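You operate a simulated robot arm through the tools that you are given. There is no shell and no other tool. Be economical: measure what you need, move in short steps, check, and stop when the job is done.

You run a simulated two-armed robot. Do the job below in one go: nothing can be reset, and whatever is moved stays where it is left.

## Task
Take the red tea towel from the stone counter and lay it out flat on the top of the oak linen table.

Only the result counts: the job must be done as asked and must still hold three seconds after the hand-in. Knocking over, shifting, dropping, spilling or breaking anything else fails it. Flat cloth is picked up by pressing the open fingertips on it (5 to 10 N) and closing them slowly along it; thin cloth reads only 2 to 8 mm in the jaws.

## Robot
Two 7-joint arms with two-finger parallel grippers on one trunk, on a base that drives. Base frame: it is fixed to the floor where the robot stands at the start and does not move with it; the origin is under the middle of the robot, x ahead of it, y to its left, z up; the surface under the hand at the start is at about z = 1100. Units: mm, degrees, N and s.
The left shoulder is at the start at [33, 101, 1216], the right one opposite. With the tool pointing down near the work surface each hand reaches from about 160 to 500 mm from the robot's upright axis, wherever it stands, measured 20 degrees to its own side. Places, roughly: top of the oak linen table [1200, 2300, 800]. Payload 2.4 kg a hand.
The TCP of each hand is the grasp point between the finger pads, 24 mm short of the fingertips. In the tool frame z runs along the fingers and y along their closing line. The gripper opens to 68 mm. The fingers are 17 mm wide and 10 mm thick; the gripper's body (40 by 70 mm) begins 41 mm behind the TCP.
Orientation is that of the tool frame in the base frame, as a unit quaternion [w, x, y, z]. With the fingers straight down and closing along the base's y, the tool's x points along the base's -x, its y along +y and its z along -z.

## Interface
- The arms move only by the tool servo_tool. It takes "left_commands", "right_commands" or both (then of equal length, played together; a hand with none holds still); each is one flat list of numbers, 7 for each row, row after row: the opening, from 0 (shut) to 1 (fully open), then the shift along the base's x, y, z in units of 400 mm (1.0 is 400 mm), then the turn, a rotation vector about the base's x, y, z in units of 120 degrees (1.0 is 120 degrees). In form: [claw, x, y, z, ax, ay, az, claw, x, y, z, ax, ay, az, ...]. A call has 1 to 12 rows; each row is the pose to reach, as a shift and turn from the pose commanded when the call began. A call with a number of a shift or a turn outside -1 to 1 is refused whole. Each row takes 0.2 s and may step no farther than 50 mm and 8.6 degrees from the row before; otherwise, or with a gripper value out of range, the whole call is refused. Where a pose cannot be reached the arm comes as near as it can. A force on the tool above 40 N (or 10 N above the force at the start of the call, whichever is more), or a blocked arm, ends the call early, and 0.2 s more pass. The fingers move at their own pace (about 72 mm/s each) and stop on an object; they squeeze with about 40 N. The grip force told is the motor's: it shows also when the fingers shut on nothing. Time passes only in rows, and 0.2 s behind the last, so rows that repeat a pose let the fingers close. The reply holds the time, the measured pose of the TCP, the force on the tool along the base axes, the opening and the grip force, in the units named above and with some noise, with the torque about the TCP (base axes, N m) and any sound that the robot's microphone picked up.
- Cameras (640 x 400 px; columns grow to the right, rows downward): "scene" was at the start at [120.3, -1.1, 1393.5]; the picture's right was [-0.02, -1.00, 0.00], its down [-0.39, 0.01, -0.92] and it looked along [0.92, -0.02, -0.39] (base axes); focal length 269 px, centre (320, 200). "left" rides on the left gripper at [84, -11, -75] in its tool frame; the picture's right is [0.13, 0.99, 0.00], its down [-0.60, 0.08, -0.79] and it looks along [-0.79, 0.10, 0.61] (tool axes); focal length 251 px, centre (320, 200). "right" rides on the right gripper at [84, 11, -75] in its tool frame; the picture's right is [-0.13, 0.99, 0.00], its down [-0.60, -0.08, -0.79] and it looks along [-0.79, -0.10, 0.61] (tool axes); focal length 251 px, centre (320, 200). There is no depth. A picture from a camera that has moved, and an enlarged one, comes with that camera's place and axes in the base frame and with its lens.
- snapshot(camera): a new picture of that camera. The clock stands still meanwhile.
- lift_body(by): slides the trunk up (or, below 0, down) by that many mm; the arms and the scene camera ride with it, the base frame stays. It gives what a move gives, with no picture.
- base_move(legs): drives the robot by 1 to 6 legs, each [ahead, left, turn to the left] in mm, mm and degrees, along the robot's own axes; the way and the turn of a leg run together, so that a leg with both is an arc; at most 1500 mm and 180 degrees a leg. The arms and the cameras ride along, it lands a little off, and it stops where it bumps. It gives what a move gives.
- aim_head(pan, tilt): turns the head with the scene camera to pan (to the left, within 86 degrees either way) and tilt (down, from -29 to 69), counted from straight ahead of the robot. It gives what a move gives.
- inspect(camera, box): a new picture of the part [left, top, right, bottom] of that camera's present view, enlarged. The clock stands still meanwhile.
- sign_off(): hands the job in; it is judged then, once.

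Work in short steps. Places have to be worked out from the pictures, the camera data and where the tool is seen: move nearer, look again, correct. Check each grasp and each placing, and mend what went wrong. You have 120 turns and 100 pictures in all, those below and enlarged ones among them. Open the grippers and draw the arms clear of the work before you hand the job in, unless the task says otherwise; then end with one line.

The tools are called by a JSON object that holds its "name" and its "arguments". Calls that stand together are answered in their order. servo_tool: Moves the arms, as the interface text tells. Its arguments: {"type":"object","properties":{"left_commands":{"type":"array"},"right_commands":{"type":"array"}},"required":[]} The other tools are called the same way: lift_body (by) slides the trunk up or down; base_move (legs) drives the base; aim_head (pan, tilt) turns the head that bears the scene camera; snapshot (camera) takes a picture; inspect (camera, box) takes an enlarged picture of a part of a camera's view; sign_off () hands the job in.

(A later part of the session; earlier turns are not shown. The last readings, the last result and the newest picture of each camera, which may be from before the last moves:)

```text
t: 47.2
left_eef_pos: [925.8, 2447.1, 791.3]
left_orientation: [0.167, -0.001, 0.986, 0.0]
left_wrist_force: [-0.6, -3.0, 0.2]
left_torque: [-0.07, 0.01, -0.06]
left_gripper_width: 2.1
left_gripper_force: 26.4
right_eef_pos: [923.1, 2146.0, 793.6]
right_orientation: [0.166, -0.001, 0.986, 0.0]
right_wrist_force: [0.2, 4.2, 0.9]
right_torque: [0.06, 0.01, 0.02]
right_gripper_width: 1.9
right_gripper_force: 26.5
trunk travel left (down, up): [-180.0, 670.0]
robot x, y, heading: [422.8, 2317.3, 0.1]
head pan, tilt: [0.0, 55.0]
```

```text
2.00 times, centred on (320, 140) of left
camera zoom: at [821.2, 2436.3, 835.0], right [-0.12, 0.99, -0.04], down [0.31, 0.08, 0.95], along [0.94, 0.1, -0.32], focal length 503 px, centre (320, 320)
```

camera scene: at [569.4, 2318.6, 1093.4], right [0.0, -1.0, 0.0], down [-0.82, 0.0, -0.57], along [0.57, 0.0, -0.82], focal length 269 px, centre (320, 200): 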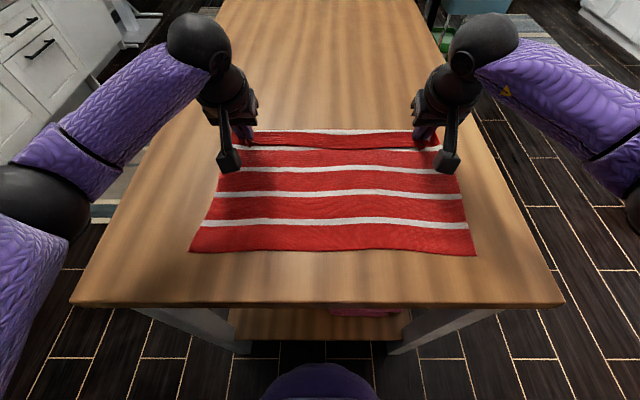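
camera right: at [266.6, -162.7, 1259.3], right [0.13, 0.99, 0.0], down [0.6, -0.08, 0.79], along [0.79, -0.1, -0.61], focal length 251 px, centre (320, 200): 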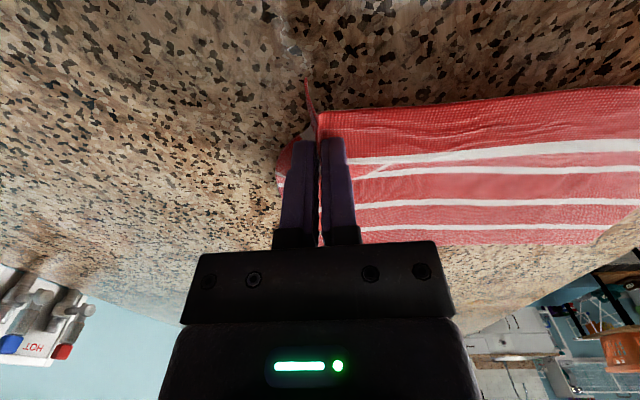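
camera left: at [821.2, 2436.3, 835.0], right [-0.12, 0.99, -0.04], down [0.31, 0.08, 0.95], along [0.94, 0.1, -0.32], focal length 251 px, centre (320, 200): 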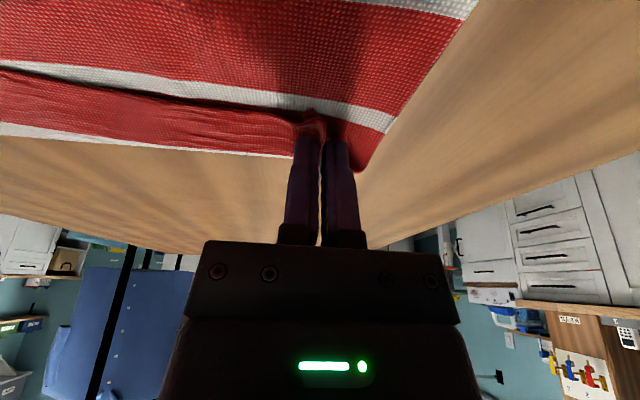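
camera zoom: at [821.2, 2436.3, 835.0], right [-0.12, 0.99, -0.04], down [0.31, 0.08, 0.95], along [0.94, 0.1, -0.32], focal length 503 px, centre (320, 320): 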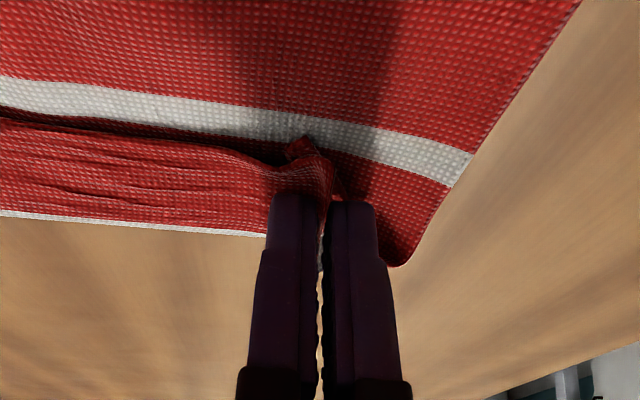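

Confirmed: the roughly 30 mm edge strip beyond the pinch is folded back on top. It hangs on the robot side, so laying in the opposite direction (free edge far, pulling toward me) will leave it flat. I retrace, lift the towel, move a little closer and redo it.

{"name": "servo_tool", "arguments": {"left_commands": [0, -0.03, 0, 0.05, 0, 0.02, 0, 0, -0.07, 0, 0.1, 0, 0.04, 0, 0, -0.11, 0, 0.15, 0, 0.06, 0, 0, -0.15, 0, 0.2, 0, 0.08, 0, 0, -0.19, 0, 0.25, 0, 0.1, 0, 0, -0.23, 0, 0.29, 0, 0.12, 0, 0, -0.27, 0, 0.33, 0, 0.14, 0, 0, -0.31, 0, 0.37, 0, 0.16, 0], "right_commands": [0, -0.03, 0, 0.05, 0, 0.02, 0, 0, -0.07, 0, 0.1, 0, 0.04, 0, 0, -0.11, 0, 0.15, 0, 0.06, 0, 0, -0.15, 0, 0.2, 0, 0.08, 0, 0, -0.19, 0, 0.25, 0, 0.1, 0, 0, -0.23, 0, 0.29, 0, 0.12, 0, 0, -0.27, 0, 0.33, 0, 0.14, 0, 0, -0.31, 0, 0.37, 0, 0.16, 0]}}

{"name": "lift_body", "arguments": {"by": 180}}

{"name": "base_move", "arguments": {"legs": [[35, 0, 0]]}}

{"name": "snapshot", "arguments": {"camera": "scene"}}

```text
t: 49.0
left_eef_pos: [798.9, 2446.1, 940.9]
left_orientation: [-0.001, -0.002, 1.0, -0.001]
left_wrist_force: [0.1, -2.0, 0.7]
left_torque: [-0.04, -0.02, 0.01]
left_gripper_width: 2.2
left_gripper_force: 26.5
right_eef_pos: [797.2, 2146.3, 940.9]
right_orientation: [0.0, -0.001, 1.0, 0.0]
right_wrist_force: [-1.2, 1.3, 0.9]
right_torque: [0.04, -0.03, -0.01]
right_gripper_width: 1.9
right_gripper_force: 26.3
trunk travel left (down, up): [-180.0, 670.0]
robot x, y, heading: [419.6, 2320.2, -0.0]
head pan, tilt: [0.0, 55.0]
```

```text
t: 51.0
left_eef_pos: [801.1, 2446.8, 1120.9]
left_orientation: [0.0, -0.001, 1.0, 0.001]
left_wrist_force: [0.7, -1.2, -0.2]
left_torque: [-0.04, -0.01, 0.01]
left_gripper_width: 2.0
left_gripper_force: 26.1
right_eef_pos: [797.3, 2146.8, 1122.2]
right_orientation: [-0.001, -0.001, 1.0, -0.001]
right_wrist_force: [-1.0, 2.1, -0.2]
right_torque: [0.05, 0.03, 0.0]
right_gripper_width: 2.2
right_gripper_force: 26.5
trunk travel left (down, up): [-360.0, 490.0]
robot x, y, heading: [421.3, 2318.8, 0.1]
head pan, tilt: [0.0, 55.0]
```

```text
t: 51.8
left_eef_pos: [837.2, 2446.6, 1120.7]
left_orientation: [-0.001, -0.001, 1.0, 0.0]
left_wrist_force: [0.1, -2.5, -0.6]
left_torque: [-0.02, -0.01, -0.03]
left_gripper_width: 2.0
left_gripper_force: 26.5
right_eef_pos: [832.9, 2146.3, 1121.4]
right_orientation: [0.0, -0.001, 1.0, 0.0]
right_wrist_force: [-0.6, 1.0, -0.3]
right_torque: [0.06, 0.0, 0.01]
right_gripper_width: 1.9
right_gripper_force: 26.4
trunk travel left (down, up): [-360.0, 490.0]
robot x, y, heading: [456.9, 2317.0, 0.1]
head pan, tilt: [0.0, 55.0]
```

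```text
72 pictures are left
camera scene: at [564.9, 2318.6, 1276.0], right [0.0, -1.0, 0.0], down [-0.82, 0.0, -0.57], along [0.57, 0.0, -0.82], focal length 269 px, centre (320, 200)
```

scene: 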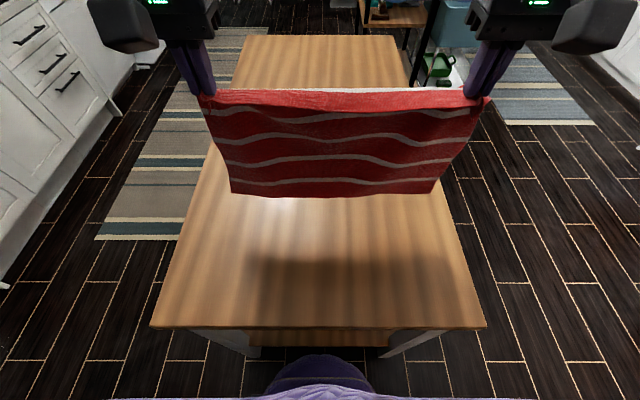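

The towel is hanging free again. I extend the hands to about x 952 and lower until the free edge is just above the top.

{"name": "servo_tool", "arguments": {"left_commands": [0, 0.05, 0, -0.03, 0, -0.02, 0, 0, 0.1, 0, -0.06, 0, -0.04, 0, 0, 0.15, 0, -0.1, 0, -0.06, 0, 0, 0.2, 0, -0.14, 0, -0.08, 0, 0, 0.25, 0, -0.18, 0, -0.1, 0, 0, 0.285, 0, -0.22, 0, -0.12, 0, 0, 0.285, 0, -0.22, 0, -0.12, 0], "right_commands": [0, 0.05, 0, -0.03, 0, -0.02, 0, 0, 0.1, 0, -0.06, 0, -0.04, 0, 0, 0.15, 0, -0.1, 0, -0.06, 0, 0, 0.2, 0, -0.14, 0, -0.08, 0, 0, 0.25, 0, -0.18, 0, -0.1, 0, 0, 0.295, 0, -0.22, 0, -0.12, 0, 0, 0.295, 0, -0.22, 0, -0.12, 0]}}

{"name": "snapshot", "arguments": {"camera": "scene"}}

```text
t: 53.4
left_eef_pos: [951.1, 2445.8, 1032.3]
left_orientation: [0.125, -0.001, 0.992, 0.001]
left_wrist_force: [-0.2, -2.0, -0.1]
left_torque: [-0.03, 0.01, -0.03]
left_gripper_width: 2.1
left_gripper_force: 26.5
right_eef_pos: [948.8, 2147.3, 1032.5]
right_orientation: [0.126, -0.001, 0.992, -0.001]
right_wrist_force: [0.3, 1.6, -1.0]
right_torque: [0.04, 0.02, 0.04]
right_gripper_width: 2.1
right_gripper_force: 26.4
trunk travel left (down, up): [-360.0, 490.0]
robot x, y, heading: [452.5, 2316.3, 0.5]
head pan, tilt: [0.0, 55.0]
```

```text
71 pictures are left
camera scene: at [564.3, 2318.6, 1276.1], right [0.0, -1.0, 0.0], down [-0.82, 0.0, -0.57], along [0.57, 0.0, -0.82], focal length 269 px, centre (320, 200)
```

scene: 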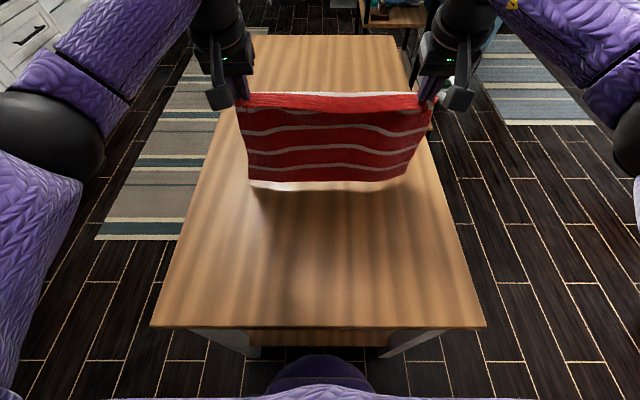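

Good reach. I touch the free edge down and pull back diagonally toward the robot for the first half.

{"name": "servo_tool", "arguments": {"left_commands": [0, 0, 0, -0.035, 0, 0, 0, 0, 0, 0, -0.07, 0, 0, 0, 0, -0.035, 0, -0.1, 0, 0.015, 0, 0, -0.07, 0, -0.135, 0, 0.03, 0, 0, -0.11, 0, -0.17, 0, 0.045, 0, 0, -0.15, 0, -0.205, 0, 0.06, 0, 0, -0.19, 0, -0.24, 0, 0.075, 0, 0, -0.225, 0, -0.275, 0, 0.09, 0, 0, -0.26, 0, -0.31, 0, 0.105, 0, 0, -0.3, 0, -0.345, 0, 0.12, 0], "right_commands": [0, 0, 0, -0.035, 0, 0, 0, 0, 0, 0, -0.07, 0, 0, 0, 0, -0.035, 0, -0.1, 0, 0.015, 0, 0, -0.07, 0, -0.135, 0, 0.03, 0, 0, -0.11, 0, -0.17, 0, 0.045, 0, 0, -0.15, 0, -0.205, 0, 0.06, 0, 0, -0.19, 0, -0.24, 0, 0.075, 0, 0, -0.225, 0, -0.275, 0, 0.09, 0, 0, -0.26, 0, -0.31, 0, 0.105, 0, 0, -0.3, 0, -0.345, 0, 0.12, 0]}}

{"name": "snapshot", "arguments": {"camera": "scene"}}

{"name": "snapshot", "arguments": {"camera": "left"}}

```text
t: 55.6
left_eef_pos: [829.0, 2446.7, 894.1]
left_orientation: [-0.001, -0.001, 1.0, 0.0]
left_wrist_force: [1.0, -2.5, -0.1]
left_torque: [-0.04, 0.02, -0.01]
left_gripper_width: 2.0
left_gripper_force: 26.7
right_eef_pos: [832.1, 2146.0, 895.5]
right_orientation: [0.0, -0.001, 1.0, 0.0]
right_wrist_force: [-0.4, 1.9, -1.2]
right_torque: [0.05, -0.02, 0.04]
right_gripper_width: 2.1
right_gripper_force: 26.1
trunk travel left (down, up): [-360.0, 490.0]
robot x, y, heading: [454.0, 2317.8, 0.1]
head pan, tilt: [0.0, 55.0]
```

```text
70 pictures are left
camera scene: at [564.1, 2318.5, 1276.1], right [0.0, -1.0, 0.0], down [-0.82, 0.0, -0.57], along [0.57, 0.0, -0.82], focal length 269 px, centre (320, 200)
```

scene: 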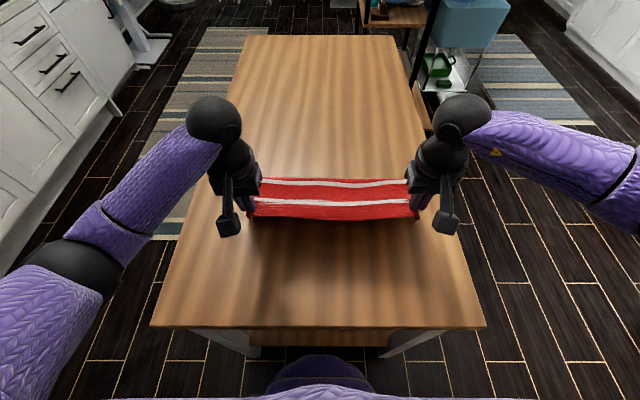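

```text
69 pictures are left
camera left: at [745.6, 2435.9, 969.1], right [-0.13, 0.99, 0.0], down [0.6, 0.08, 0.79], along [0.79, 0.11, -0.61], focal length 251 px, centre (320, 200)
```

left: 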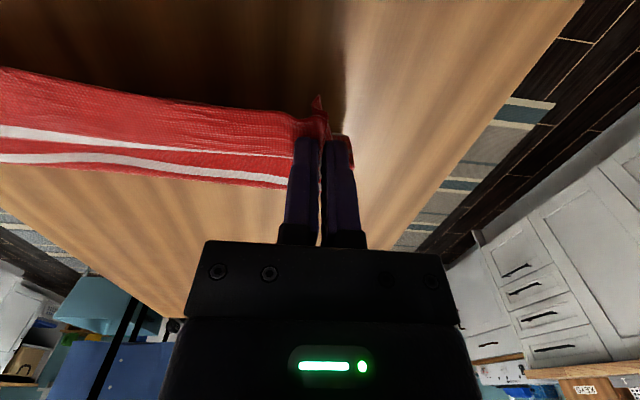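

I need to know whether the free part lies forward or is tucked under. I zoom in.

{"name": "inspect", "arguments": {"camera": "scene", "box": [200, 140, 480, 300]}}

{"name": "snapshot", "arguments": {"camera": "right"}}

```text
2.29 times, centred on (340, 220) of scene
camera zoom: at [564.1, 2318.5, 1276.1], right [0.0, -1.0, 0.0], down [-0.82, 0.0, -0.57], along [0.57, 0.0, -0.82], focal length 616 px, centre (274, 154)
```

zoom: 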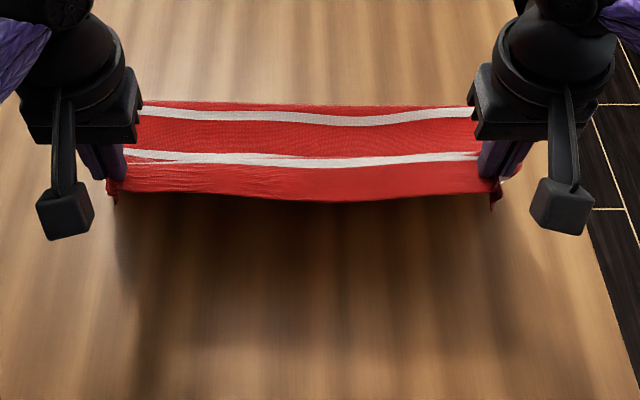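

```text
67 pictures are left
camera right: at [747.8, 2156.5, 969.9], right [0.13, 0.99, 0.0], down [0.6, -0.08, 0.79], along [0.79, -0.1, -0.61], focal length 251 px, centre (320, 200)
```

right: 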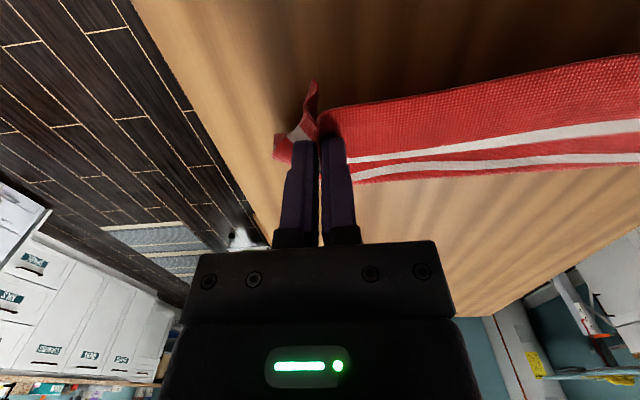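

The cloth bulges forward with slack. I pull back first to take up the slack, then lower.

{"name": "servo_tool", "arguments": {"left_commands": [0, -0.05, 0, -0.01, 0, 0, 0, 0, -0.1, 0, -0.03, 0, 0, 0, 0, -0.15, 0, -0.05, 0, 0, 0, 0, -0.2, 0, -0.08, 0, 0, 0, 0, -0.225, 0, -0.1, 0, 0, 0], "right_commands": [0, -0.055, 0, -0.01, 0, 0, 0, 0, -0.105, 0, -0.03, 0, 0, 0, 0, -0.155, 0, -0.05, 0, 0, 0, 0, -0.205, 0, -0.08, 0, 0, 0, 0, -0.23, 0, -0.1, 0, 0, 0]}}

{"name": "snapshot", "arguments": {"camera": "scene"}}

{"name": "snapshot", "arguments": {"camera": "left"}}

```text
t: 56.8
left_eef_pos: [737.6, 2445.6, 856.3]
left_orientation: [0.0, -0.002, 1.0, 0.0]
left_wrist_force: [0.1, -2.9, 0.4]
left_torque: [-0.08, -0.01, 0.02]
left_gripper_width: 2.2
left_gripper_force: 26.5
right_eef_pos: [738.7, 2147.2, 856.0]
right_orientation: [0.001, -0.001, 1.0, 0.0]
right_wrist_force: [-0.1, 2.7, 0.0]
right_torque: [0.05, -0.01, 0.05]
right_gripper_width: 2.0
right_gripper_force: 26.4
trunk travel left (down, up): [-360.0, 490.0]
robot x, y, heading: [453.5, 2315.6, 0.2]
head pan, tilt: [0.0, 55.0]
```

```text
66 pictures are left
camera scene: at [563.9, 2318.5, 1276.1], right [0.0, -1.0, 0.0], down [-0.82, 0.0, -0.57], along [0.57, 0.0, -0.82], focal length 269 px, centre (320, 200)
```

scene: 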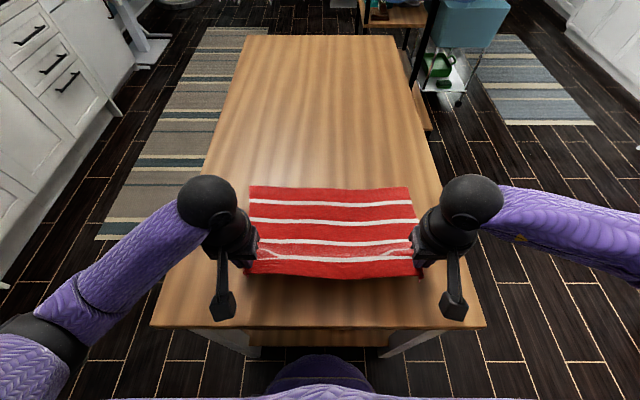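

```text
65 pictures are left
camera left: at [655.3, 2435.4, 930.4], right [-0.13, 0.99, 0.0], down [0.6, 0.08, 0.79], along [0.79, 0.11, -0.61], focal length 251 px, centre (320, 200)
```

left: 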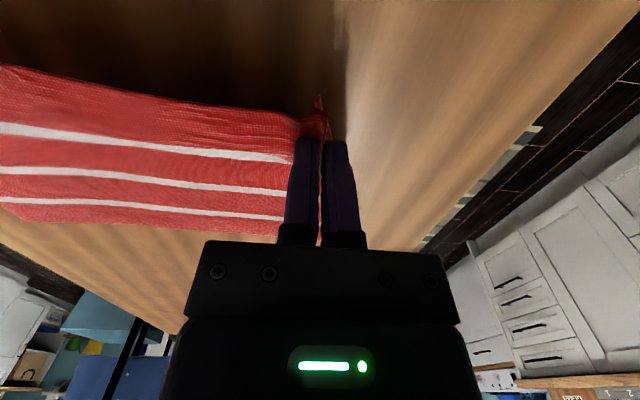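

{"name": "inspect", "arguments": {"camera": "scene", "box": [220, 170, 450, 300]}}

```text
2.78 times, centred on (335, 235) of scene
camera zoom: at [563.9, 2318.5, 1276.1], right [0.0, -1.0, 0.0], down [-0.82, 0.0, -0.57], along [0.57, 0.0, -0.82], focal length 750 px, centre (278, 103)
```

zoom: 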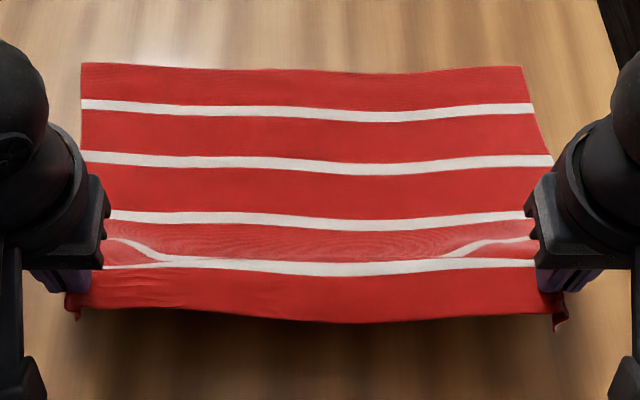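

All five stripes and the true far edge are visible, lying flat at about x 960. I lower the hands to the surface while pulling slightly back.

{"name": "servo_tool", "arguments": {"left_commands": [0, -0.015, 0, -0.04, 0, 0, 0, 0, -0.03, 0, -0.08, 0, 0, 0, 0, -0.045, 0, -0.12, 0, 0, 0, 0, -0.05, 0, -0.15, 0, 0, 0, 0, -0.055, 0, -0.173, 0, 0, 0], "right_commands": [0, -0.018, 0, -0.04, 0, 0, 0, 0, -0.033, 0, -0.08, 0, 0, 0, 0, -0.048, 0, -0.12, 0, 0, 0, 0, -0.053, 0, -0.15, 0, 0, 0, 0, -0.058, 0, -0.173, 0, 0, 0]}}

{"name": "snapshot", "arguments": {"camera": "scene"}}

{"name": "snapshot", "arguments": {"camera": "left"}}

```text
t: 58.0
left_eef_pos: [718.4, 2445.5, 785.8]
left_orientation: [0.002, -0.001, 1.0, 0.0]
left_wrist_force: [1.0, -0.1, 15.5]
left_torque: [-0.02, 0.07, -0.03]
left_gripper_width: 2.1
left_gripper_force: 26.6
right_eef_pos: [715.1, 2146.0, 786.5]
right_orientation: [0.0, -0.001, 1.0, 0.0]
right_wrist_force: [-0.4, 2.0, 0.1]
right_torque: [0.06, 0.01, 0.0]
right_gripper_width: 1.8
right_gripper_force: 26.8
trunk travel left (down, up): [-360.0, 490.0]
robot x, y, heading: [452.2, 2317.5, 0.2]
head pan, tilt: [0.0, 55.0]
```

```text
63 pictures are left
camera scene: at [563.2, 2318.5, 1276.4], right [0.0, -1.0, 0.0], down [-0.82, 0.0, -0.57], along [0.57, 0.0, -0.82], focal length 269 px, centre (320, 200)
```

scene: 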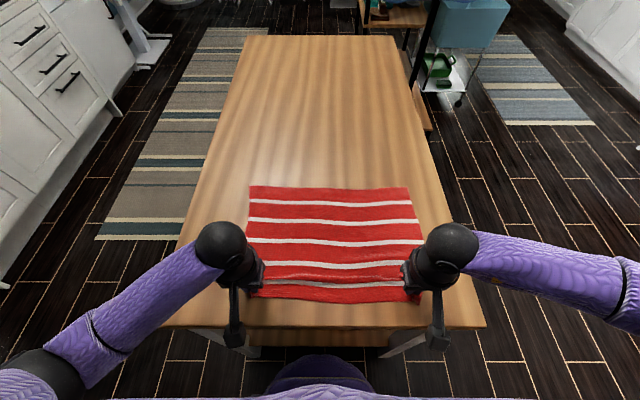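

```text
62 pictures are left
camera left: at [634.0, 2435.6, 861.1], right [-0.13, 0.99, 0.0], down [0.6, 0.08, 0.79], along [0.79, 0.11, -0.61], focal length 251 px, centre (320, 200)
```

left: 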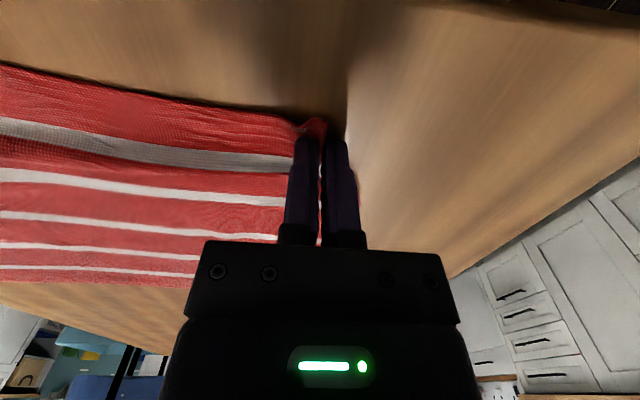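

Both hands are at the surface. I ease left up 1 mm, pull back 6 mm to straighten, and open slowly so the pinched folds spread out.

{"name": "servo_tool", "arguments": {"left_commands": [0, -0.008, 0, 0.004, 0, 0, 0, 0, -0.015, 0, 0.004, 0, 0, 0, 0.1, -0.015, 0, 0.003, 0, 0, 0, 0.2, -0.015, 0, 0.003, 0, 0, 0, 0.3, -0.015, 0, 0.003, 0, 0, 0, 0.4, -0.015, 0, 0.003, 0, 0, 0, 0.5, -0.015, 0, 0.003, 0, 0, 0, 0.5, -0.015, 0, 0.003, 0, 0, 0], "right_commands": [0, -0.008, 0, 0, 0, 0, 0, 0, -0.015, 0, -0.002, 0, 0, 0, 0.1, -0.015, 0, -0.004, 0, 0, 0, 0.2, -0.015, 0, -0.004, 0, 0, 0, 0.3, -0.015, 0, -0.004, 0, 0, 0, 0.4, -0.015, 0, -0.004, 0, 0, 0, 0.5, -0.015, 0, -0.004, 0, 0, 0, 0.5, -0.015, 0, -0.004, 0, 0, 0]}}

{"name": "servo_tool", "arguments": {"left_commands": [0.5, 0, 0, 0.05, 0, 0, 0, 0.5, 0, 0, 0.15, 0, 0, 0, 0.5, -0.08, 0.08, 0.25, 0, 0, 0, 0.5, -0.15, 0.18, 0.3, 0, 0, 0], "right_commands": [0.5, 0, 0, 0.05, 0, 0, 0, 0.5, 0, 0, 0.15, 0, 0, 0, 0.5, -0.08, -0.08, 0.25, 0, 0, 0, 0.5, -0.15, -0.18, 0.3, 0, 0, 0]}}

{"name": "snapshot", "arguments": {"camera": "scene"}}

{"name": "inspect", "arguments": {"camera": "scene", "box": [210, 170, 460, 320]}}

```text
t: 59.8
left_eef_pos: [711.5, 2447.8, 787.6]
left_orientation: [0.0, -0.001, 1.0, 0.001]
left_wrist_force: [1.0, -0.9, 0.6]
left_torque: [0.0, -0.02, -0.01]
left_gripper_width: 34.0
left_gripper_force: 0.0
right_eef_pos: [709.2, 2146.9, 785.4]
right_orientation: [0.001, -0.002, 1.0, 0.0]
right_wrist_force: [0.1, 5.1, 19.3]
right_torque: [-0.21, 0.1, -0.01]
right_gripper_width: 28.8
right_gripper_force: 0.0
trunk travel left (down, up): [-360.0, 490.0]
robot x, y, heading: [456.3, 2317.9, 0.0]
head pan, tilt: [0.0, 55.0]
```

```text
refused: row 3 steps farther than a row can; nothing moved
```

```text
61 pictures are left
camera scene: at [563.2, 2319.7, 1276.2], right [0.0, -1.0, 0.0], down [-0.82, 0.0, -0.57], along [0.57, 0.0, -0.82], focal length 269 px, centre (320, 200)
```

scene: 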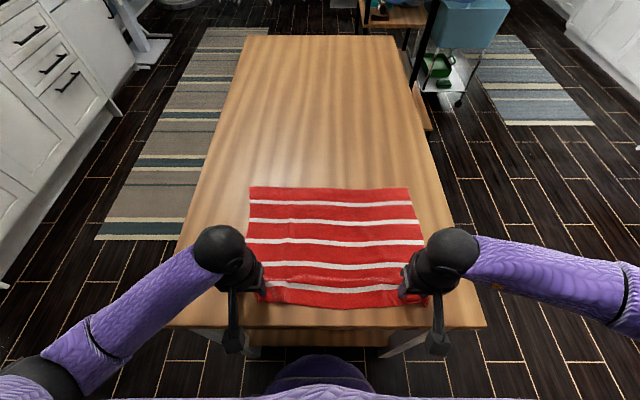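

```text
2.56 times, centred on (335, 245) of scene
camera zoom: at [563.2, 2319.7, 1276.2], right [0.0, -1.0, 0.0], down [-0.82, 0.0, -0.57], along [0.57, 0.0, -0.82], focal length 690 px, centre (282, 85)
```

zoom: 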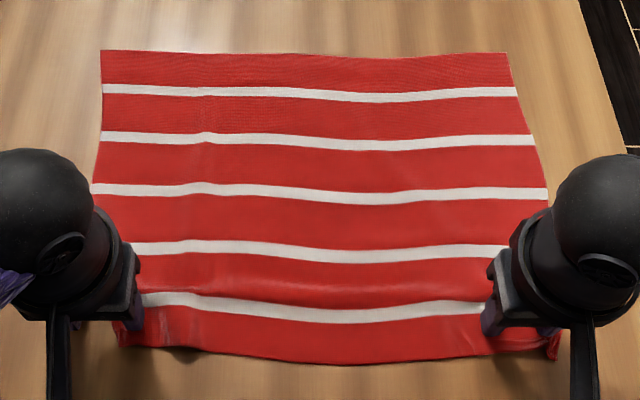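

Looking good. I lift the hands straight up in smaller steps, then draw them back and outward.

{"name": "servo_tool", "arguments": {"left_commands": [0.5, 0, 0, 0.04, 0, 0, 0, 0.5, 0, 0, 0.12, 0, 0, 0, 0.5, 0, 0, 0.22, 0, 0, 0, 0.5, -0.04, 0.06, 0.28, 0, 0, 0, 0.5, -0.1, 0.12, 0.32, 0, 0, 0, 0.5, -0.16, 0.18, 0.36, 0, 0, 0], "right_commands": [0.5, 0, 0, 0.04, 0, 0, 0, 0.5, 0, 0, 0.12, 0, 0, 0, 0.5, 0, 0, 0.22, 0, 0, 0, 0.5, -0.04, -0.06, 0.28, 0, 0, 0, 0.5, -0.1, -0.12, 0.32, 0, 0, 0, 0.5, -0.16, -0.18, 0.36, 0, 0, 0]}}

{"name": "inspect", "arguments": {"camera": "scene", "box": [180, 160, 500, 360]}}

{"name": "snapshot", "arguments": {"camera": "left"}}

{"name": "snapshot", "arguments": {"camera": "right"}}

```text
t: 61.2
left_eef_pos: [671.6, 2525.6, 924.4]
left_orientation: [-0.001, -0.002, 1.0, 0.0]
left_wrist_force: [0.3, -0.1, -0.1]
left_torque: [-0.02, 0.03, 0.0]
left_gripper_width: 33.9
left_gripper_force: 0.0
left hand out of reach, approached as far as the arm can: row 5, 6
right_eef_pos: [657.5, 2068.5, 924.3]
right_orientation: [-0.001, -0.001, 1.0, 0.0]
right_wrist_force: [0.0, -0.7, 0.1]
right_torque: [-0.02, 0.0, 0.01]
right_gripper_width: 34.2
right_gripper_force: 0.0
right hand out of reach, approached as far as the arm can: row 6
trunk travel left (down, up): [-360.0, 490.0]
robot x, y, heading: [451.6, 2318.0, 0.1]
head pan, tilt: [0.0, 55.0]
```

```text
2.00 times, centred on (340, 260) of scene
camera zoom: at [563.5, 2318.7, 1276.1], right [0.0, -1.0, 0.0], down [-0.82, 0.0, -0.57], along [0.57, 0.0, -0.82], focal length 539 px, centre (280, 80)
```

zoom: 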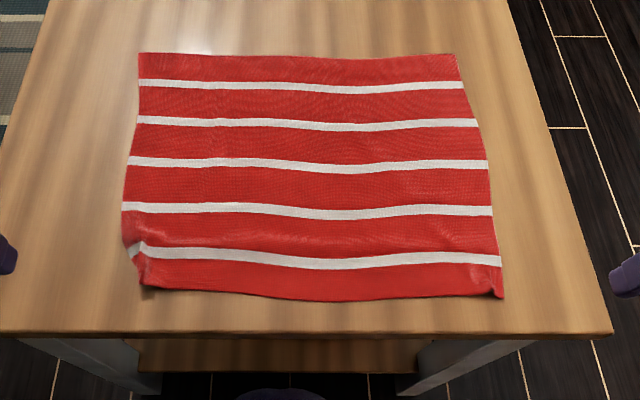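

```text
58 pictures are left
camera left: at [588.9, 2516.4, 998.4], right [-0.13, 0.99, 0.0], down [0.6, 0.08, 0.79], along [0.79, 0.1, -0.61], focal length 251 px, centre (320, 200)
```

left: 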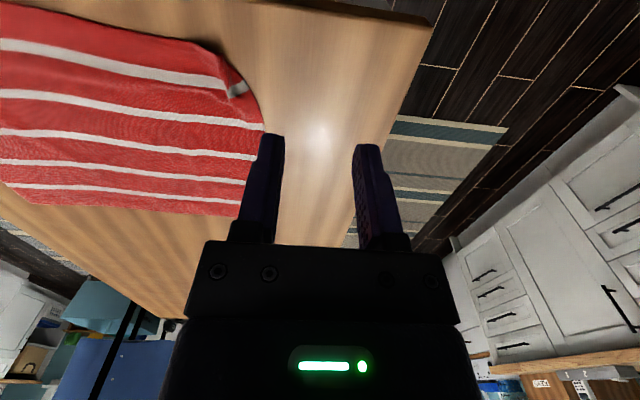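

```text
57 pictures are left
camera right: at [573.9, 2078.8, 998.9], right [0.13, 0.99, 0.0], down [0.6, -0.08, 0.79], along [0.79, -0.1, -0.61], focal length 251 px, centre (320, 200)
```

right: 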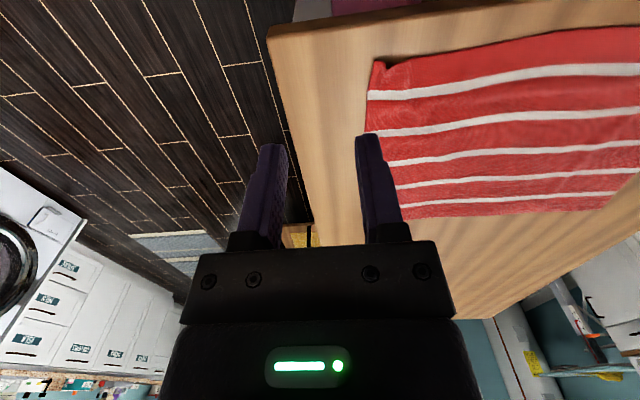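

The towel lies well, but the left near corner looks tucked and the right one slightly crumpled. I zoom in on both.

{"name": "inspect", "arguments": {"camera": "scene", "box": [220, 260, 300, 310]}}

{"name": "inspect", "arguments": {"camera": "scene", "box": [380, 270, 460, 320]}}

{"name": "inspect", "arguments": {"camera": "left", "box": [160, 20, 320, 120]}}

```text
8.00 times, centred on (260, 285) of scene
camera zoom: at [563.5, 2318.7, 1276.1], right [0.0, -1.0, 0.0], down [-0.82, 0.0, -0.57], along [0.57, 0.0, -0.82], focal length 2155 px, centre (800, -480)
```

zoom: 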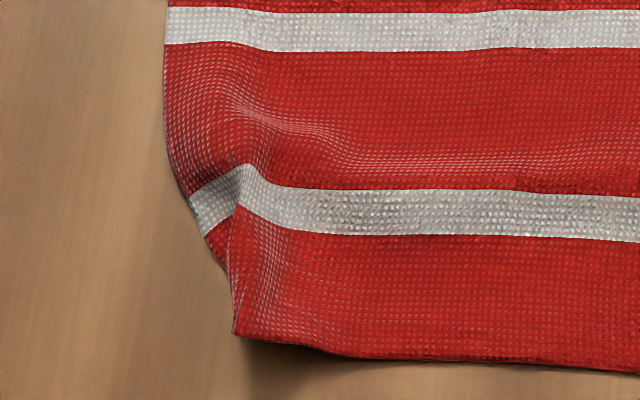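

```text
8.00 times, centred on (420, 295) of scene
camera zoom: at [563.5, 2318.7, 1276.1], right [0.0, -1.0, 0.0], down [-0.82, 0.0, -0.57], along [0.57, 0.0, -0.82], focal length 2155 px, centre (-480, -560)
```

zoom: 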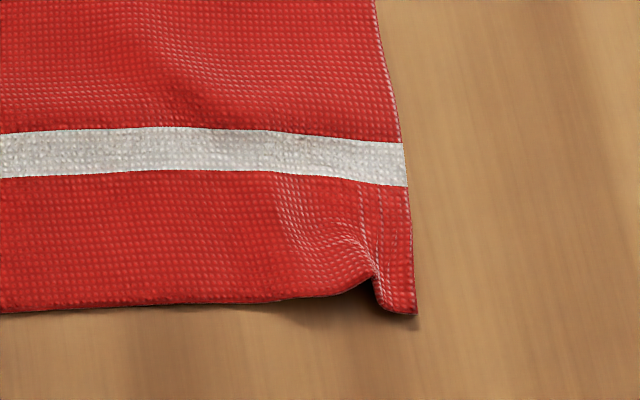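

```text
4.00 times, centred on (240, 70) of left
camera zoom: at [588.9, 2516.4, 998.4], right [-0.13, 0.99, 0.0], down [0.6, 0.08, 0.79], along [0.79, 0.1, -0.61], focal length 1006 px, centre (640, 720)
```

zoom: 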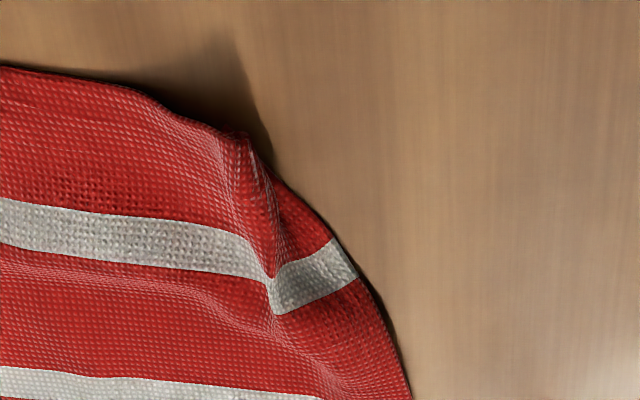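

The left corner has a ridge at about y 2448, x 690–723, and the right one a small tuft at about y 2125. I will straddle each with fingertips, press lightly and open outward to spread it. First I hover over both.

{"name": "servo_tool", "arguments": {"left_commands": [0.4, 0.03, -0.06, -0.05, 0, 0, 0, 0.4, 0.06, -0.12, -0.12, 0, 0, 0, 0.4, 0.085, -0.18, -0.18, 0, 0, 0, 0.4, 0.085, -0.2, -0.24, 0, 0, 0, 0.4, 0.085, -0.2, -0.24, 0, 0, 0], "right_commands": [0.5, 0.03, 0.06, -0.05, 0, 0, 0, 0.5, 0.06, 0.12, -0.12, 0, 0, 0, 0.5, 0.1, 0.17, -0.18, 0, 0, 0, 0.5, 0.1, 0.187, -0.24, 0, 0, 0, 0.5, 0.1, 0.187, -0.24, 0, 0, 0]}}

{"name": "snapshot", "arguments": {"camera": "left"}}

{"name": "snapshot", "arguments": {"camera": "right"}}

```text
t: 62.4
left_eef_pos: [706.8, 2445.1, 827.5]
left_orientation: [0.0, -0.002, 1.0, 0.0]
left_wrist_force: [-0.3, 0.3, 0.9]
left_torque: [-0.01, 0.01, -0.02]
left_gripper_width: 27.0
left_gripper_force: 0.0
right_eef_pos: [697.8, 2143.8, 827.9]
right_orientation: [0.0, -0.002, 1.0, 0.0]
right_wrist_force: [0.1, 0.2, 0.5]
right_torque: [0.02, 0.03, 0.01]
right_gripper_width: 34.0
right_gripper_force: 0.0
trunk travel left (down, up): [-360.0, 490.0]
robot x, y, heading: [455.6, 2318.4, 0.2]
head pan, tilt: [0.0, 55.0]
```

```text
53 pictures are left
camera left: at [623.3, 2434.4, 902.9], right [-0.13, 0.99, 0.0], down [0.6, 0.08, 0.79], along [0.79, 0.1, -0.61], focal length 251 px, centre (320, 200)
```

left: 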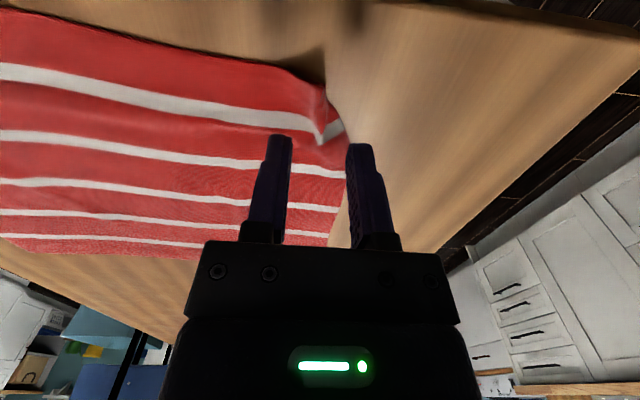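

```text
52 pictures are left
camera right: at [613.5, 2152.9, 901.8], right [0.13, 0.99, 0.0], down [0.6, -0.08, 0.79], along [0.79, -0.1, -0.61], focal length 251 px, centre (320, 200)
```

right: 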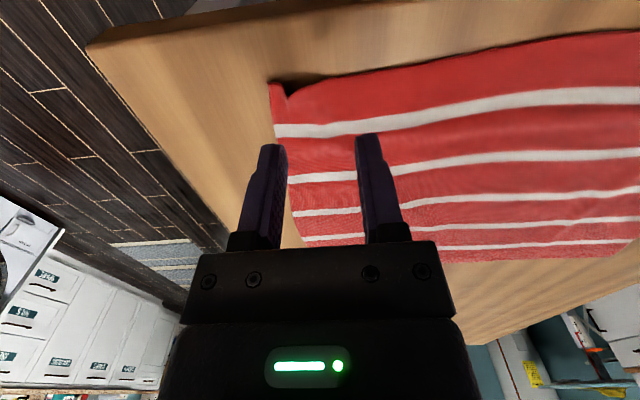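

The left outer flap is narrow (best contact at x about 722), and the right flap lies between y 2110 and 2120. I shift, narrow the fingers and descend close to the cloth.

{"name": "servo_tool", "arguments": {"left_commands": [0.265, 0.035, -0.002, 0, 0, 0, 0, 0.265, 0.035, -0.002, -0.05, 0, 0, 0, 0.265, 0.035, -0.002, -0.095, 0, 0, 0], "right_commands": [0.3, 0, -0.037, 0, 0, 0, 0, 0.3, 0, -0.037, -0.05, 0, 0, 0, 0.3, 0, -0.037, -0.095, 0, 0, 0]}}

{"name": "snapshot", "arguments": {"camera": "left"}}

{"name": "snapshot", "arguments": {"camera": "right"}}

```text
t: 63.2
left_eef_pos: [720.3, 2445.4, 789.5]
left_orientation: [0.0, -0.002, 1.0, -0.001]
left_wrist_force: [0.2, 0.7, -0.3]
left_torque: [0.01, -0.03, -0.03]
left_gripper_width: 18.0
left_gripper_force: 0.1
right_eef_pos: [698.7, 2127.0, 790.5]
right_orientation: [0.001, -0.001, 1.0, 0.0]
right_wrist_force: [-0.2, 0.2, 0.2]
right_torque: [0.01, 0.04, 0.01]
right_gripper_width: 20.4
right_gripper_force: 0.1
trunk travel left (down, up): [-360.0, 490.0]
robot x, y, heading: [454.9, 2317.4, -0.1]
head pan, tilt: [0.0, 55.0]
```

```text
51 pictures are left
camera left: at [636.2, 2434.1, 864.0], right [-0.13, 0.99, 0.0], down [0.6, 0.08, 0.79], along [0.79, 0.11, -0.61], focal length 251 px, centre (320, 200)
```

left: 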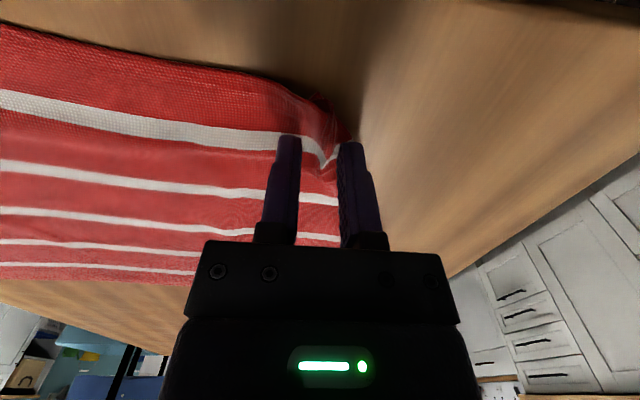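

```text
50 pictures are left
camera right: at [613.8, 2137.5, 864.5], right [0.13, 0.99, 0.0], down [0.6, -0.08, 0.79], along [0.79, -0.1, -0.61], focal length 251 px, centre (320, 200)
```

right: 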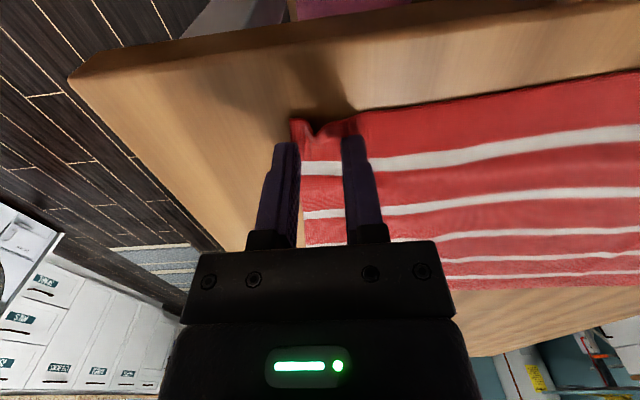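

The alignment is nearly right. I shift left 2 mm inward and right 4 mm inward, then press gently.

{"name": "servo_tool", "arguments": {"left_commands": [0.265, 0, -0.006, 0, 0, 0, 0, 0.265, 0, -0.006, -0.008, 0, 0, 0, 0.265, 0, -0.006, -0.0125, 0, 0, 0], "right_commands": [0.3, 0, 0.01, 0, 0, 0, 0, 0.3, 0, 0.01, -0.008, 0, 0, 0, 0.3, 0, 0.01, -0.0125, 0, 0, 0]}}

```text
t: 64.0
left_eef_pos: [718.9, 2442.0, 785.0]
left_orientation: [0.0, -0.003, 1.0, 0.0]
left_wrist_force: [-2.3, 0.3, 16.9]
left_torque: [0.19, 0.13, 0.01]
left_gripper_width: 18.4
left_gripper_force: 0.6
right_eef_pos: [696.8, 2131.9, 786.3]
right_orientation: [0.001, -0.001, 1.0, 0.001]
right_wrist_force: [1.5, -0.5, 1.4]
right_torque: [0.01, -0.01, 0.01]
right_gripper_width: 20.1
right_gripper_force: 0.1
trunk travel left (down, up): [-360.0, 490.0]
robot x, y, heading: [453.5, 2318.5, -0.0]
head pan, tilt: [0.0, 55.0]
```

Left is in contact at 17 N and right barely touches. I trim both and spread the fingers slowly, biased outward.

{"name": "servo_tool", "arguments": {"left_commands": [0.265, 0, 0, 0.001, 0, 0, 0, 0.31, 0, 0.003, 0.001, 0, 0, 0, 0.36, 0, 0.006, 0.001, 0, 0, 0, 0.41, 0, 0.009, 0.001, 0, 0, 0, 0.46, 0, 0.012, 0.001, 0, 0, 0, 0.51, 0, 0.015, 0.001, 0, 0, 0, 0.56, 0, 0.018, 0.001, 0, 0, 0, 0.6, 0, 0.02, 0.001, 0, 0, 0], "right_commands": [0.3, 0, 0, -0.003, 0, 0, 0, 0.34, 0, -0.003, -0.003, 0, 0, 0, 0.38, 0, -0.006, -0.003, 0, 0, 0, 0.42, 0, -0.009, -0.003, 0, 0, 0, 0.45, 0, -0.012, -0.003, 0, 0, 0, 0.48, 0, -0.015, -0.003, 0, 0, 0, 0.5, 0, -0.017, -0.003, 0, 0, 0, 0.5, 0, -0.017, -0.003, 0, 0, 0]}}

{"name": "snapshot", "arguments": {"camera": "left"}}

{"name": "snapshot", "arguments": {"camera": "right"}}

```text
t: 65.8
left_eef_pos: [717.4, 2449.3, 784.7]
left_orientation: [-0.001, -0.002, 1.0, 0.0]
left_wrist_force: [-0.4, -2.5, 9.6]
left_torque: [0.12, 0.02, 0.03]
left_gripper_width: 38.5
left_gripper_force: 0.1
right_eef_pos: [697.9, 2125.9, 784.9]
right_orientation: [0.001, -0.001, 1.0, 0.0]
right_wrist_force: [1.6, 6.1, 19.1]
right_torque: [0.1, 0.01, 0.03]
right_gripper_width: 28.4
right_gripper_force: 0.0
trunk travel left (down, up): [-360.0, 490.0]
robot x, y, heading: [460.1, 2318.1, 0.0]
head pan, tilt: [0.0, 55.0]
```

```text
49 pictures are left
camera left: at [634.8, 2439.8, 860.2], right [-0.13, 0.99, 0.0], down [0.6, 0.08, 0.79], along [0.79, 0.11, -0.61], focal length 251 px, centre (320, 200)
```

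left: 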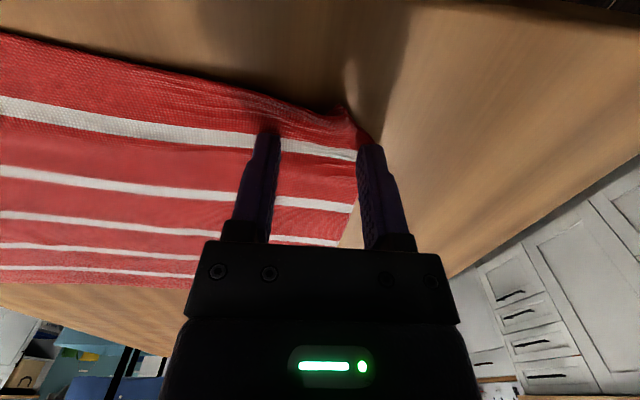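

```text
48 pictures are left
camera right: at [613.2, 2136.1, 859.5], right [0.13, 0.99, 0.0], down [0.6, -0.08, 0.79], along [0.79, -0.1, -0.61], focal length 251 px, centre (320, 200)
```

right: 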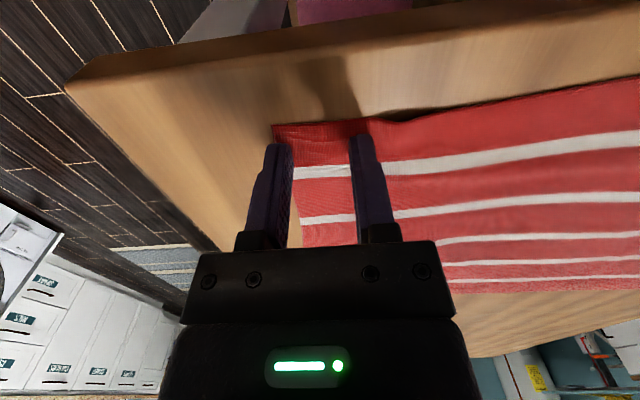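

Both spread out nicely. I lift straight up and inspect.

{"name": "servo_tool", "arguments": {"left_commands": [0.6, 0, 0, 0.03, 0, 0, 0, 0.6, 0, 0, 0.12, 0, 0, 0, 0.6, 0, 0, 0.22, 0, 0, 0, 0.6, 0, 0.07, 0.3, 0, 0, 0, 0.6, 0, 0.15, 0.34, 0, 0, 0], "right_commands": [0.5, 0, 0, 0.03, 0, 0, 0, 0.5, 0, 0, 0.12, 0, 0, 0, 0.5, 0, 0, 0.22, 0, 0, 0, 0.5, 0, -0.07, 0.3, 0, 0, 0, 0.5, 0, -0.15, 0.34, 0, 0, 0]}}

{"name": "inspect", "arguments": {"camera": "scene", "box": [180, 160, 500, 360]}}

{"name": "inspect", "arguments": {"camera": "scene", "box": [220, 260, 300, 310]}}

{"name": "inspect", "arguments": {"camera": "scene", "box": [380, 270, 460, 320]}}

```text
t: 67.0
left_eef_pos: [716.6, 2511.2, 918.2]
left_orientation: [0.001, -0.002, 1.0, 0.0]
left_wrist_force: [-0.4, -0.1, -0.3]
left_torque: [0.0, 0.0, 0.02]
left_gripper_width: 40.9
left_gripper_force: 0.1
right_eef_pos: [698.5, 2065.9, 922.0]
right_orientation: [0.0, -0.001, 1.0, 0.0]
right_wrist_force: [0.2, -1.2, -0.7]
right_torque: [0.03, -0.01, -0.02]
right_gripper_width: 33.9
right_gripper_force: 0.1
trunk travel left (down, up): [-360.0, 490.0]
robot x, y, heading: [450.1, 2316.4, -0.3]
head pan, tilt: [0.0, 55.0]
```

```text
2.00 times, centred on (340, 260) of scene
camera zoom: at [563.8, 2318.6, 1276.1], right [0.0, -1.0, 0.0], down [-0.82, 0.0, -0.57], along [0.57, 0.0, -0.82], focal length 539 px, centre (280, 80)
```

zoom: 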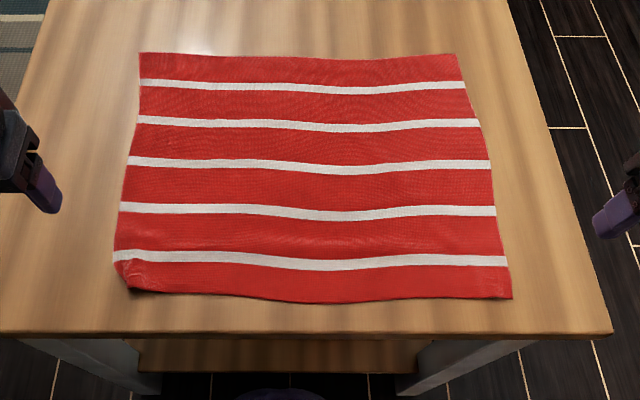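

```text
8.00 times, centred on (260, 285) of scene
camera zoom: at [563.8, 2318.6, 1276.1], right [0.0, -1.0, 0.0], down [-0.82, 0.0, -0.57], along [0.57, 0.0, -0.82], focal length 2155 px, centre (800, -480)
```

zoom: 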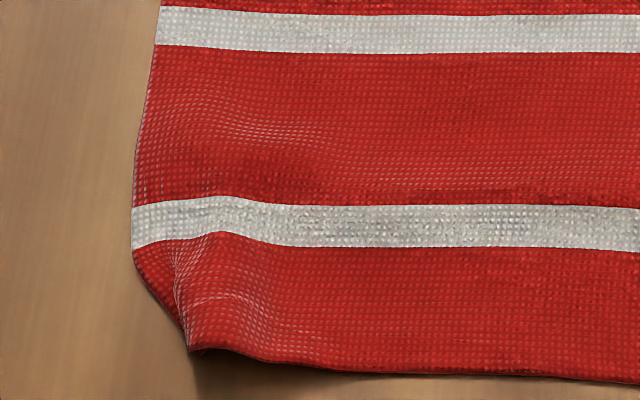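

```text
8.00 times, centred on (420, 295) of scene
camera zoom: at [563.8, 2318.6, 1276.1], right [0.0, -1.0, 0.0], down [-0.82, 0.0, -0.57], along [0.57, 0.0, -0.82], focal length 2155 px, centre (-480, -560)
```

zoom: 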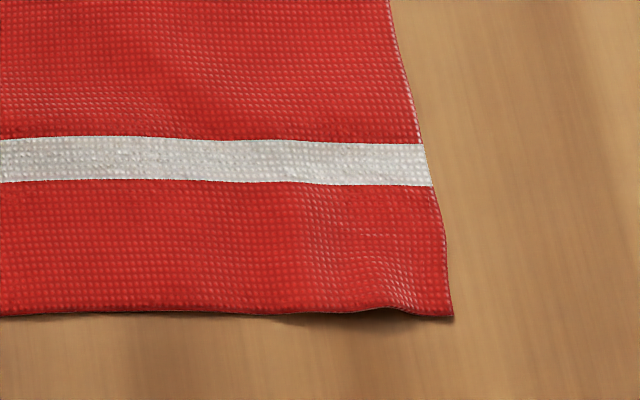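

The right corner is now flat. The left still has a small tuck near x 705, so I repeat the spread there with the left hand.

{"name": "servo_tool", "arguments": {"left_commands": [0.235, -0.03, -0.07, -0.06, 0, 0, 0, 0.235, -0.03, -0.1425, -0.12, 0, 0, 0, 0.235, -0.03, -0.1425, -0.2, 0, 0, 0, 0.235, -0.03, -0.1425, -0.28, 0, 0, 0, 0.235, -0.03, -0.1425, -0.32, 0, 0, 0, 0.235, -0.03, -0.1425, -0.325, 0, 0, 0]}}

{"name": "snapshot", "arguments": {"camera": "left"}}

```text
t: 68.4
left_eef_pos: [705.8, 2451.9, 791.6]
left_orientation: [0.0, -0.002, 1.0, 0.0]
left_wrist_force: [-0.8, 0.4, 0.0]
left_torque: [0.03, 0.0, 0.03]
left_gripper_width: 16.3
left_gripper_force: 0.0
right_eef_pos: [698.8, 2064.9, 921.0]
right_orientation: [0.0, -0.001, 1.0, 0.0]
right_wrist_force: [0.5, -0.4, -0.4]
right_torque: [0.01, 0.0, 0.04]
right_gripper_width: 34.0
right_gripper_force: 0.0
trunk travel left (down, up): [-360.0, 490.0]
robot x, y, heading: [456.7, 2314.7, 0.3]
head pan, tilt: [0.0, 55.0]
```

```text
44 pictures are left
camera left: at [622.2, 2442.2, 865.7], right [-0.13, 0.99, 0.0], down [0.6, 0.08, 0.79], along [0.79, 0.11, -0.61], focal length 251 px, centre (320, 200)
```

left: 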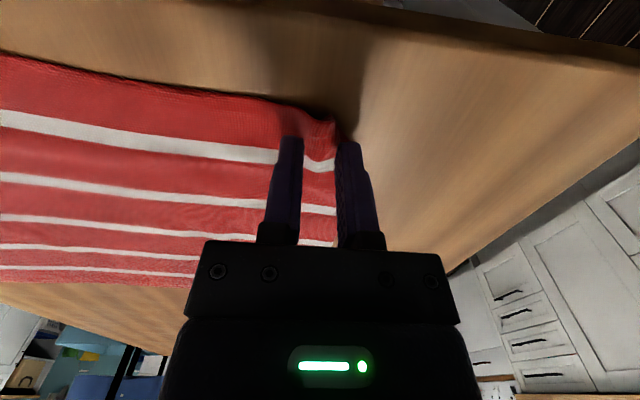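

Aligned with the ridge between the fingers. I press gently.

{"name": "servo_tool", "arguments": {"left_commands": [0.235, 0, 0, -0.008, 0, 0, 0, 0.235, 0, 0, -0.014, 0, 0, 0, 0.235, 0, 0, -0.016, 0, 0, 0]}}

```text
t: 69.2
left_eef_pos: [705.7, 2453.4, 786.1]
left_orientation: [0.001, -0.002, 1.0, 0.0]
left_wrist_force: [-3.6, 0.2, 21.2]
left_torque: [0.17, 0.1, 0.02]
left_gripper_width: 15.8
left_gripper_force: 0.1
right_eef_pos: [697.4, 2064.5, 922.2]
right_orientation: [0.001, -0.001, 1.0, 0.0]
right_wrist_force: [-0.3, 0.0, 0.1]
right_torque: [0.02, -0.01, 0.03]
right_gripper_width: 34.0
right_gripper_force: 0.1
trunk travel left (down, up): [-360.0, 490.0]
robot x, y, heading: [454.5, 2317.4, 0.2]
head pan, tilt: [0.0, 55.0]
```

In contact. I ease slightly, spread outward, then lift away.

{"name": "servo_tool", "arguments": {"left_commands": [0.235, 0, 0, 0.001, 0, 0, 0, 0.28, 0, 0.003, 0.001, 0, 0, 0, 0.33, -0.002, 0.006, 0.001, 0, 0, 0, 0.38, -0.004, 0.009, 0.001, 0, 0, 0, 0.43, -0.006, 0.012, 0.001, 0, 0, 0, 0.47, -0.008, 0.015, 0.001, 0, 0, 0, 0.5, -0.01, 0.018, 0.001, 0, 0, 0, 0.5, -0.01, 0.018, 0.03, 0, 0, 0, 0.5, -0.01, 0.018, 0.13, 0, 0, 0, 0.5, -0.01, 0.05, 0.23, 0, 0, 0, 0.5, -0.01, 0.12, 0.31, 0, 0, 0]}}

{"name": "inspect", "arguments": {"camera": "scene", "box": [180, 160, 500, 360]}}

{"name": "inspect", "arguments": {"camera": "scene", "box": [220, 260, 300, 310]}}

```text
t: 71.6
left_eef_pos: [704.6, 2499.7, 908.6]
left_orientation: [-0.001, -0.002, 1.0, 0.001]
left_wrist_force: [-0.5, 0.2, -0.1]
left_torque: [-0.01, 0.01, 0.02]
left_gripper_width: 33.9
left_gripper_force: 0.1
right_eef_pos: [698.3, 2066.3, 921.9]
right_orientation: [0.0, -0.001, 1.0, -0.001]
right_wrist_force: [-0.7, -0.1, 0.9]
right_torque: [-0.01, -0.02, 0.01]
right_gripper_width: 34.0
right_gripper_force: 0.0
trunk travel left (down, up): [-360.0, 490.0]
robot x, y, heading: [455.6, 2322.0, 0.1]
head pan, tilt: [0.0, 55.0]
```

```text
2.00 times, centred on (340, 260) of scene
camera zoom: at [563.9, 2318.6, 1276.1], right [0.0, -1.0, 0.0], down [-0.82, 0.0, -0.57], along [0.57, 0.0, -0.82], focal length 539 px, centre (280, 80)
```

zoom: 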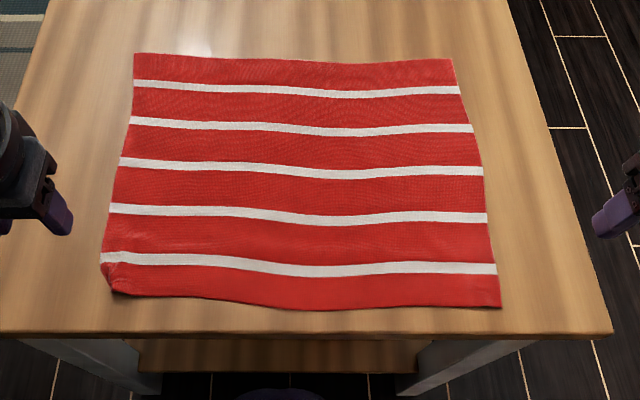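

```text
8.00 times, centred on (260, 285) of scene
camera zoom: at [563.9, 2318.6, 1276.1], right [0.0, -1.0, 0.0], down [-0.82, 0.0, -0.57], along [0.57, 0.0, -0.82], focal length 2155 px, centre (800, -480)
```

zoom: 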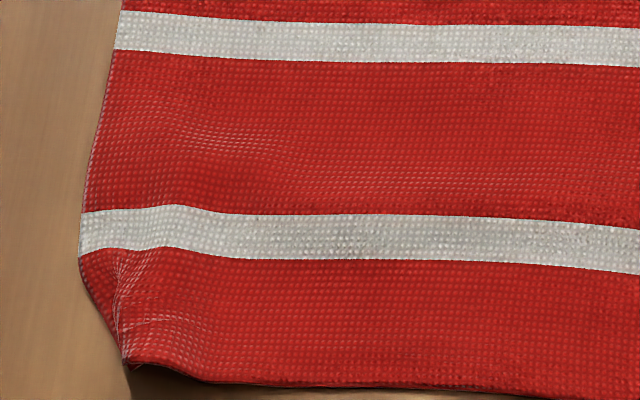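

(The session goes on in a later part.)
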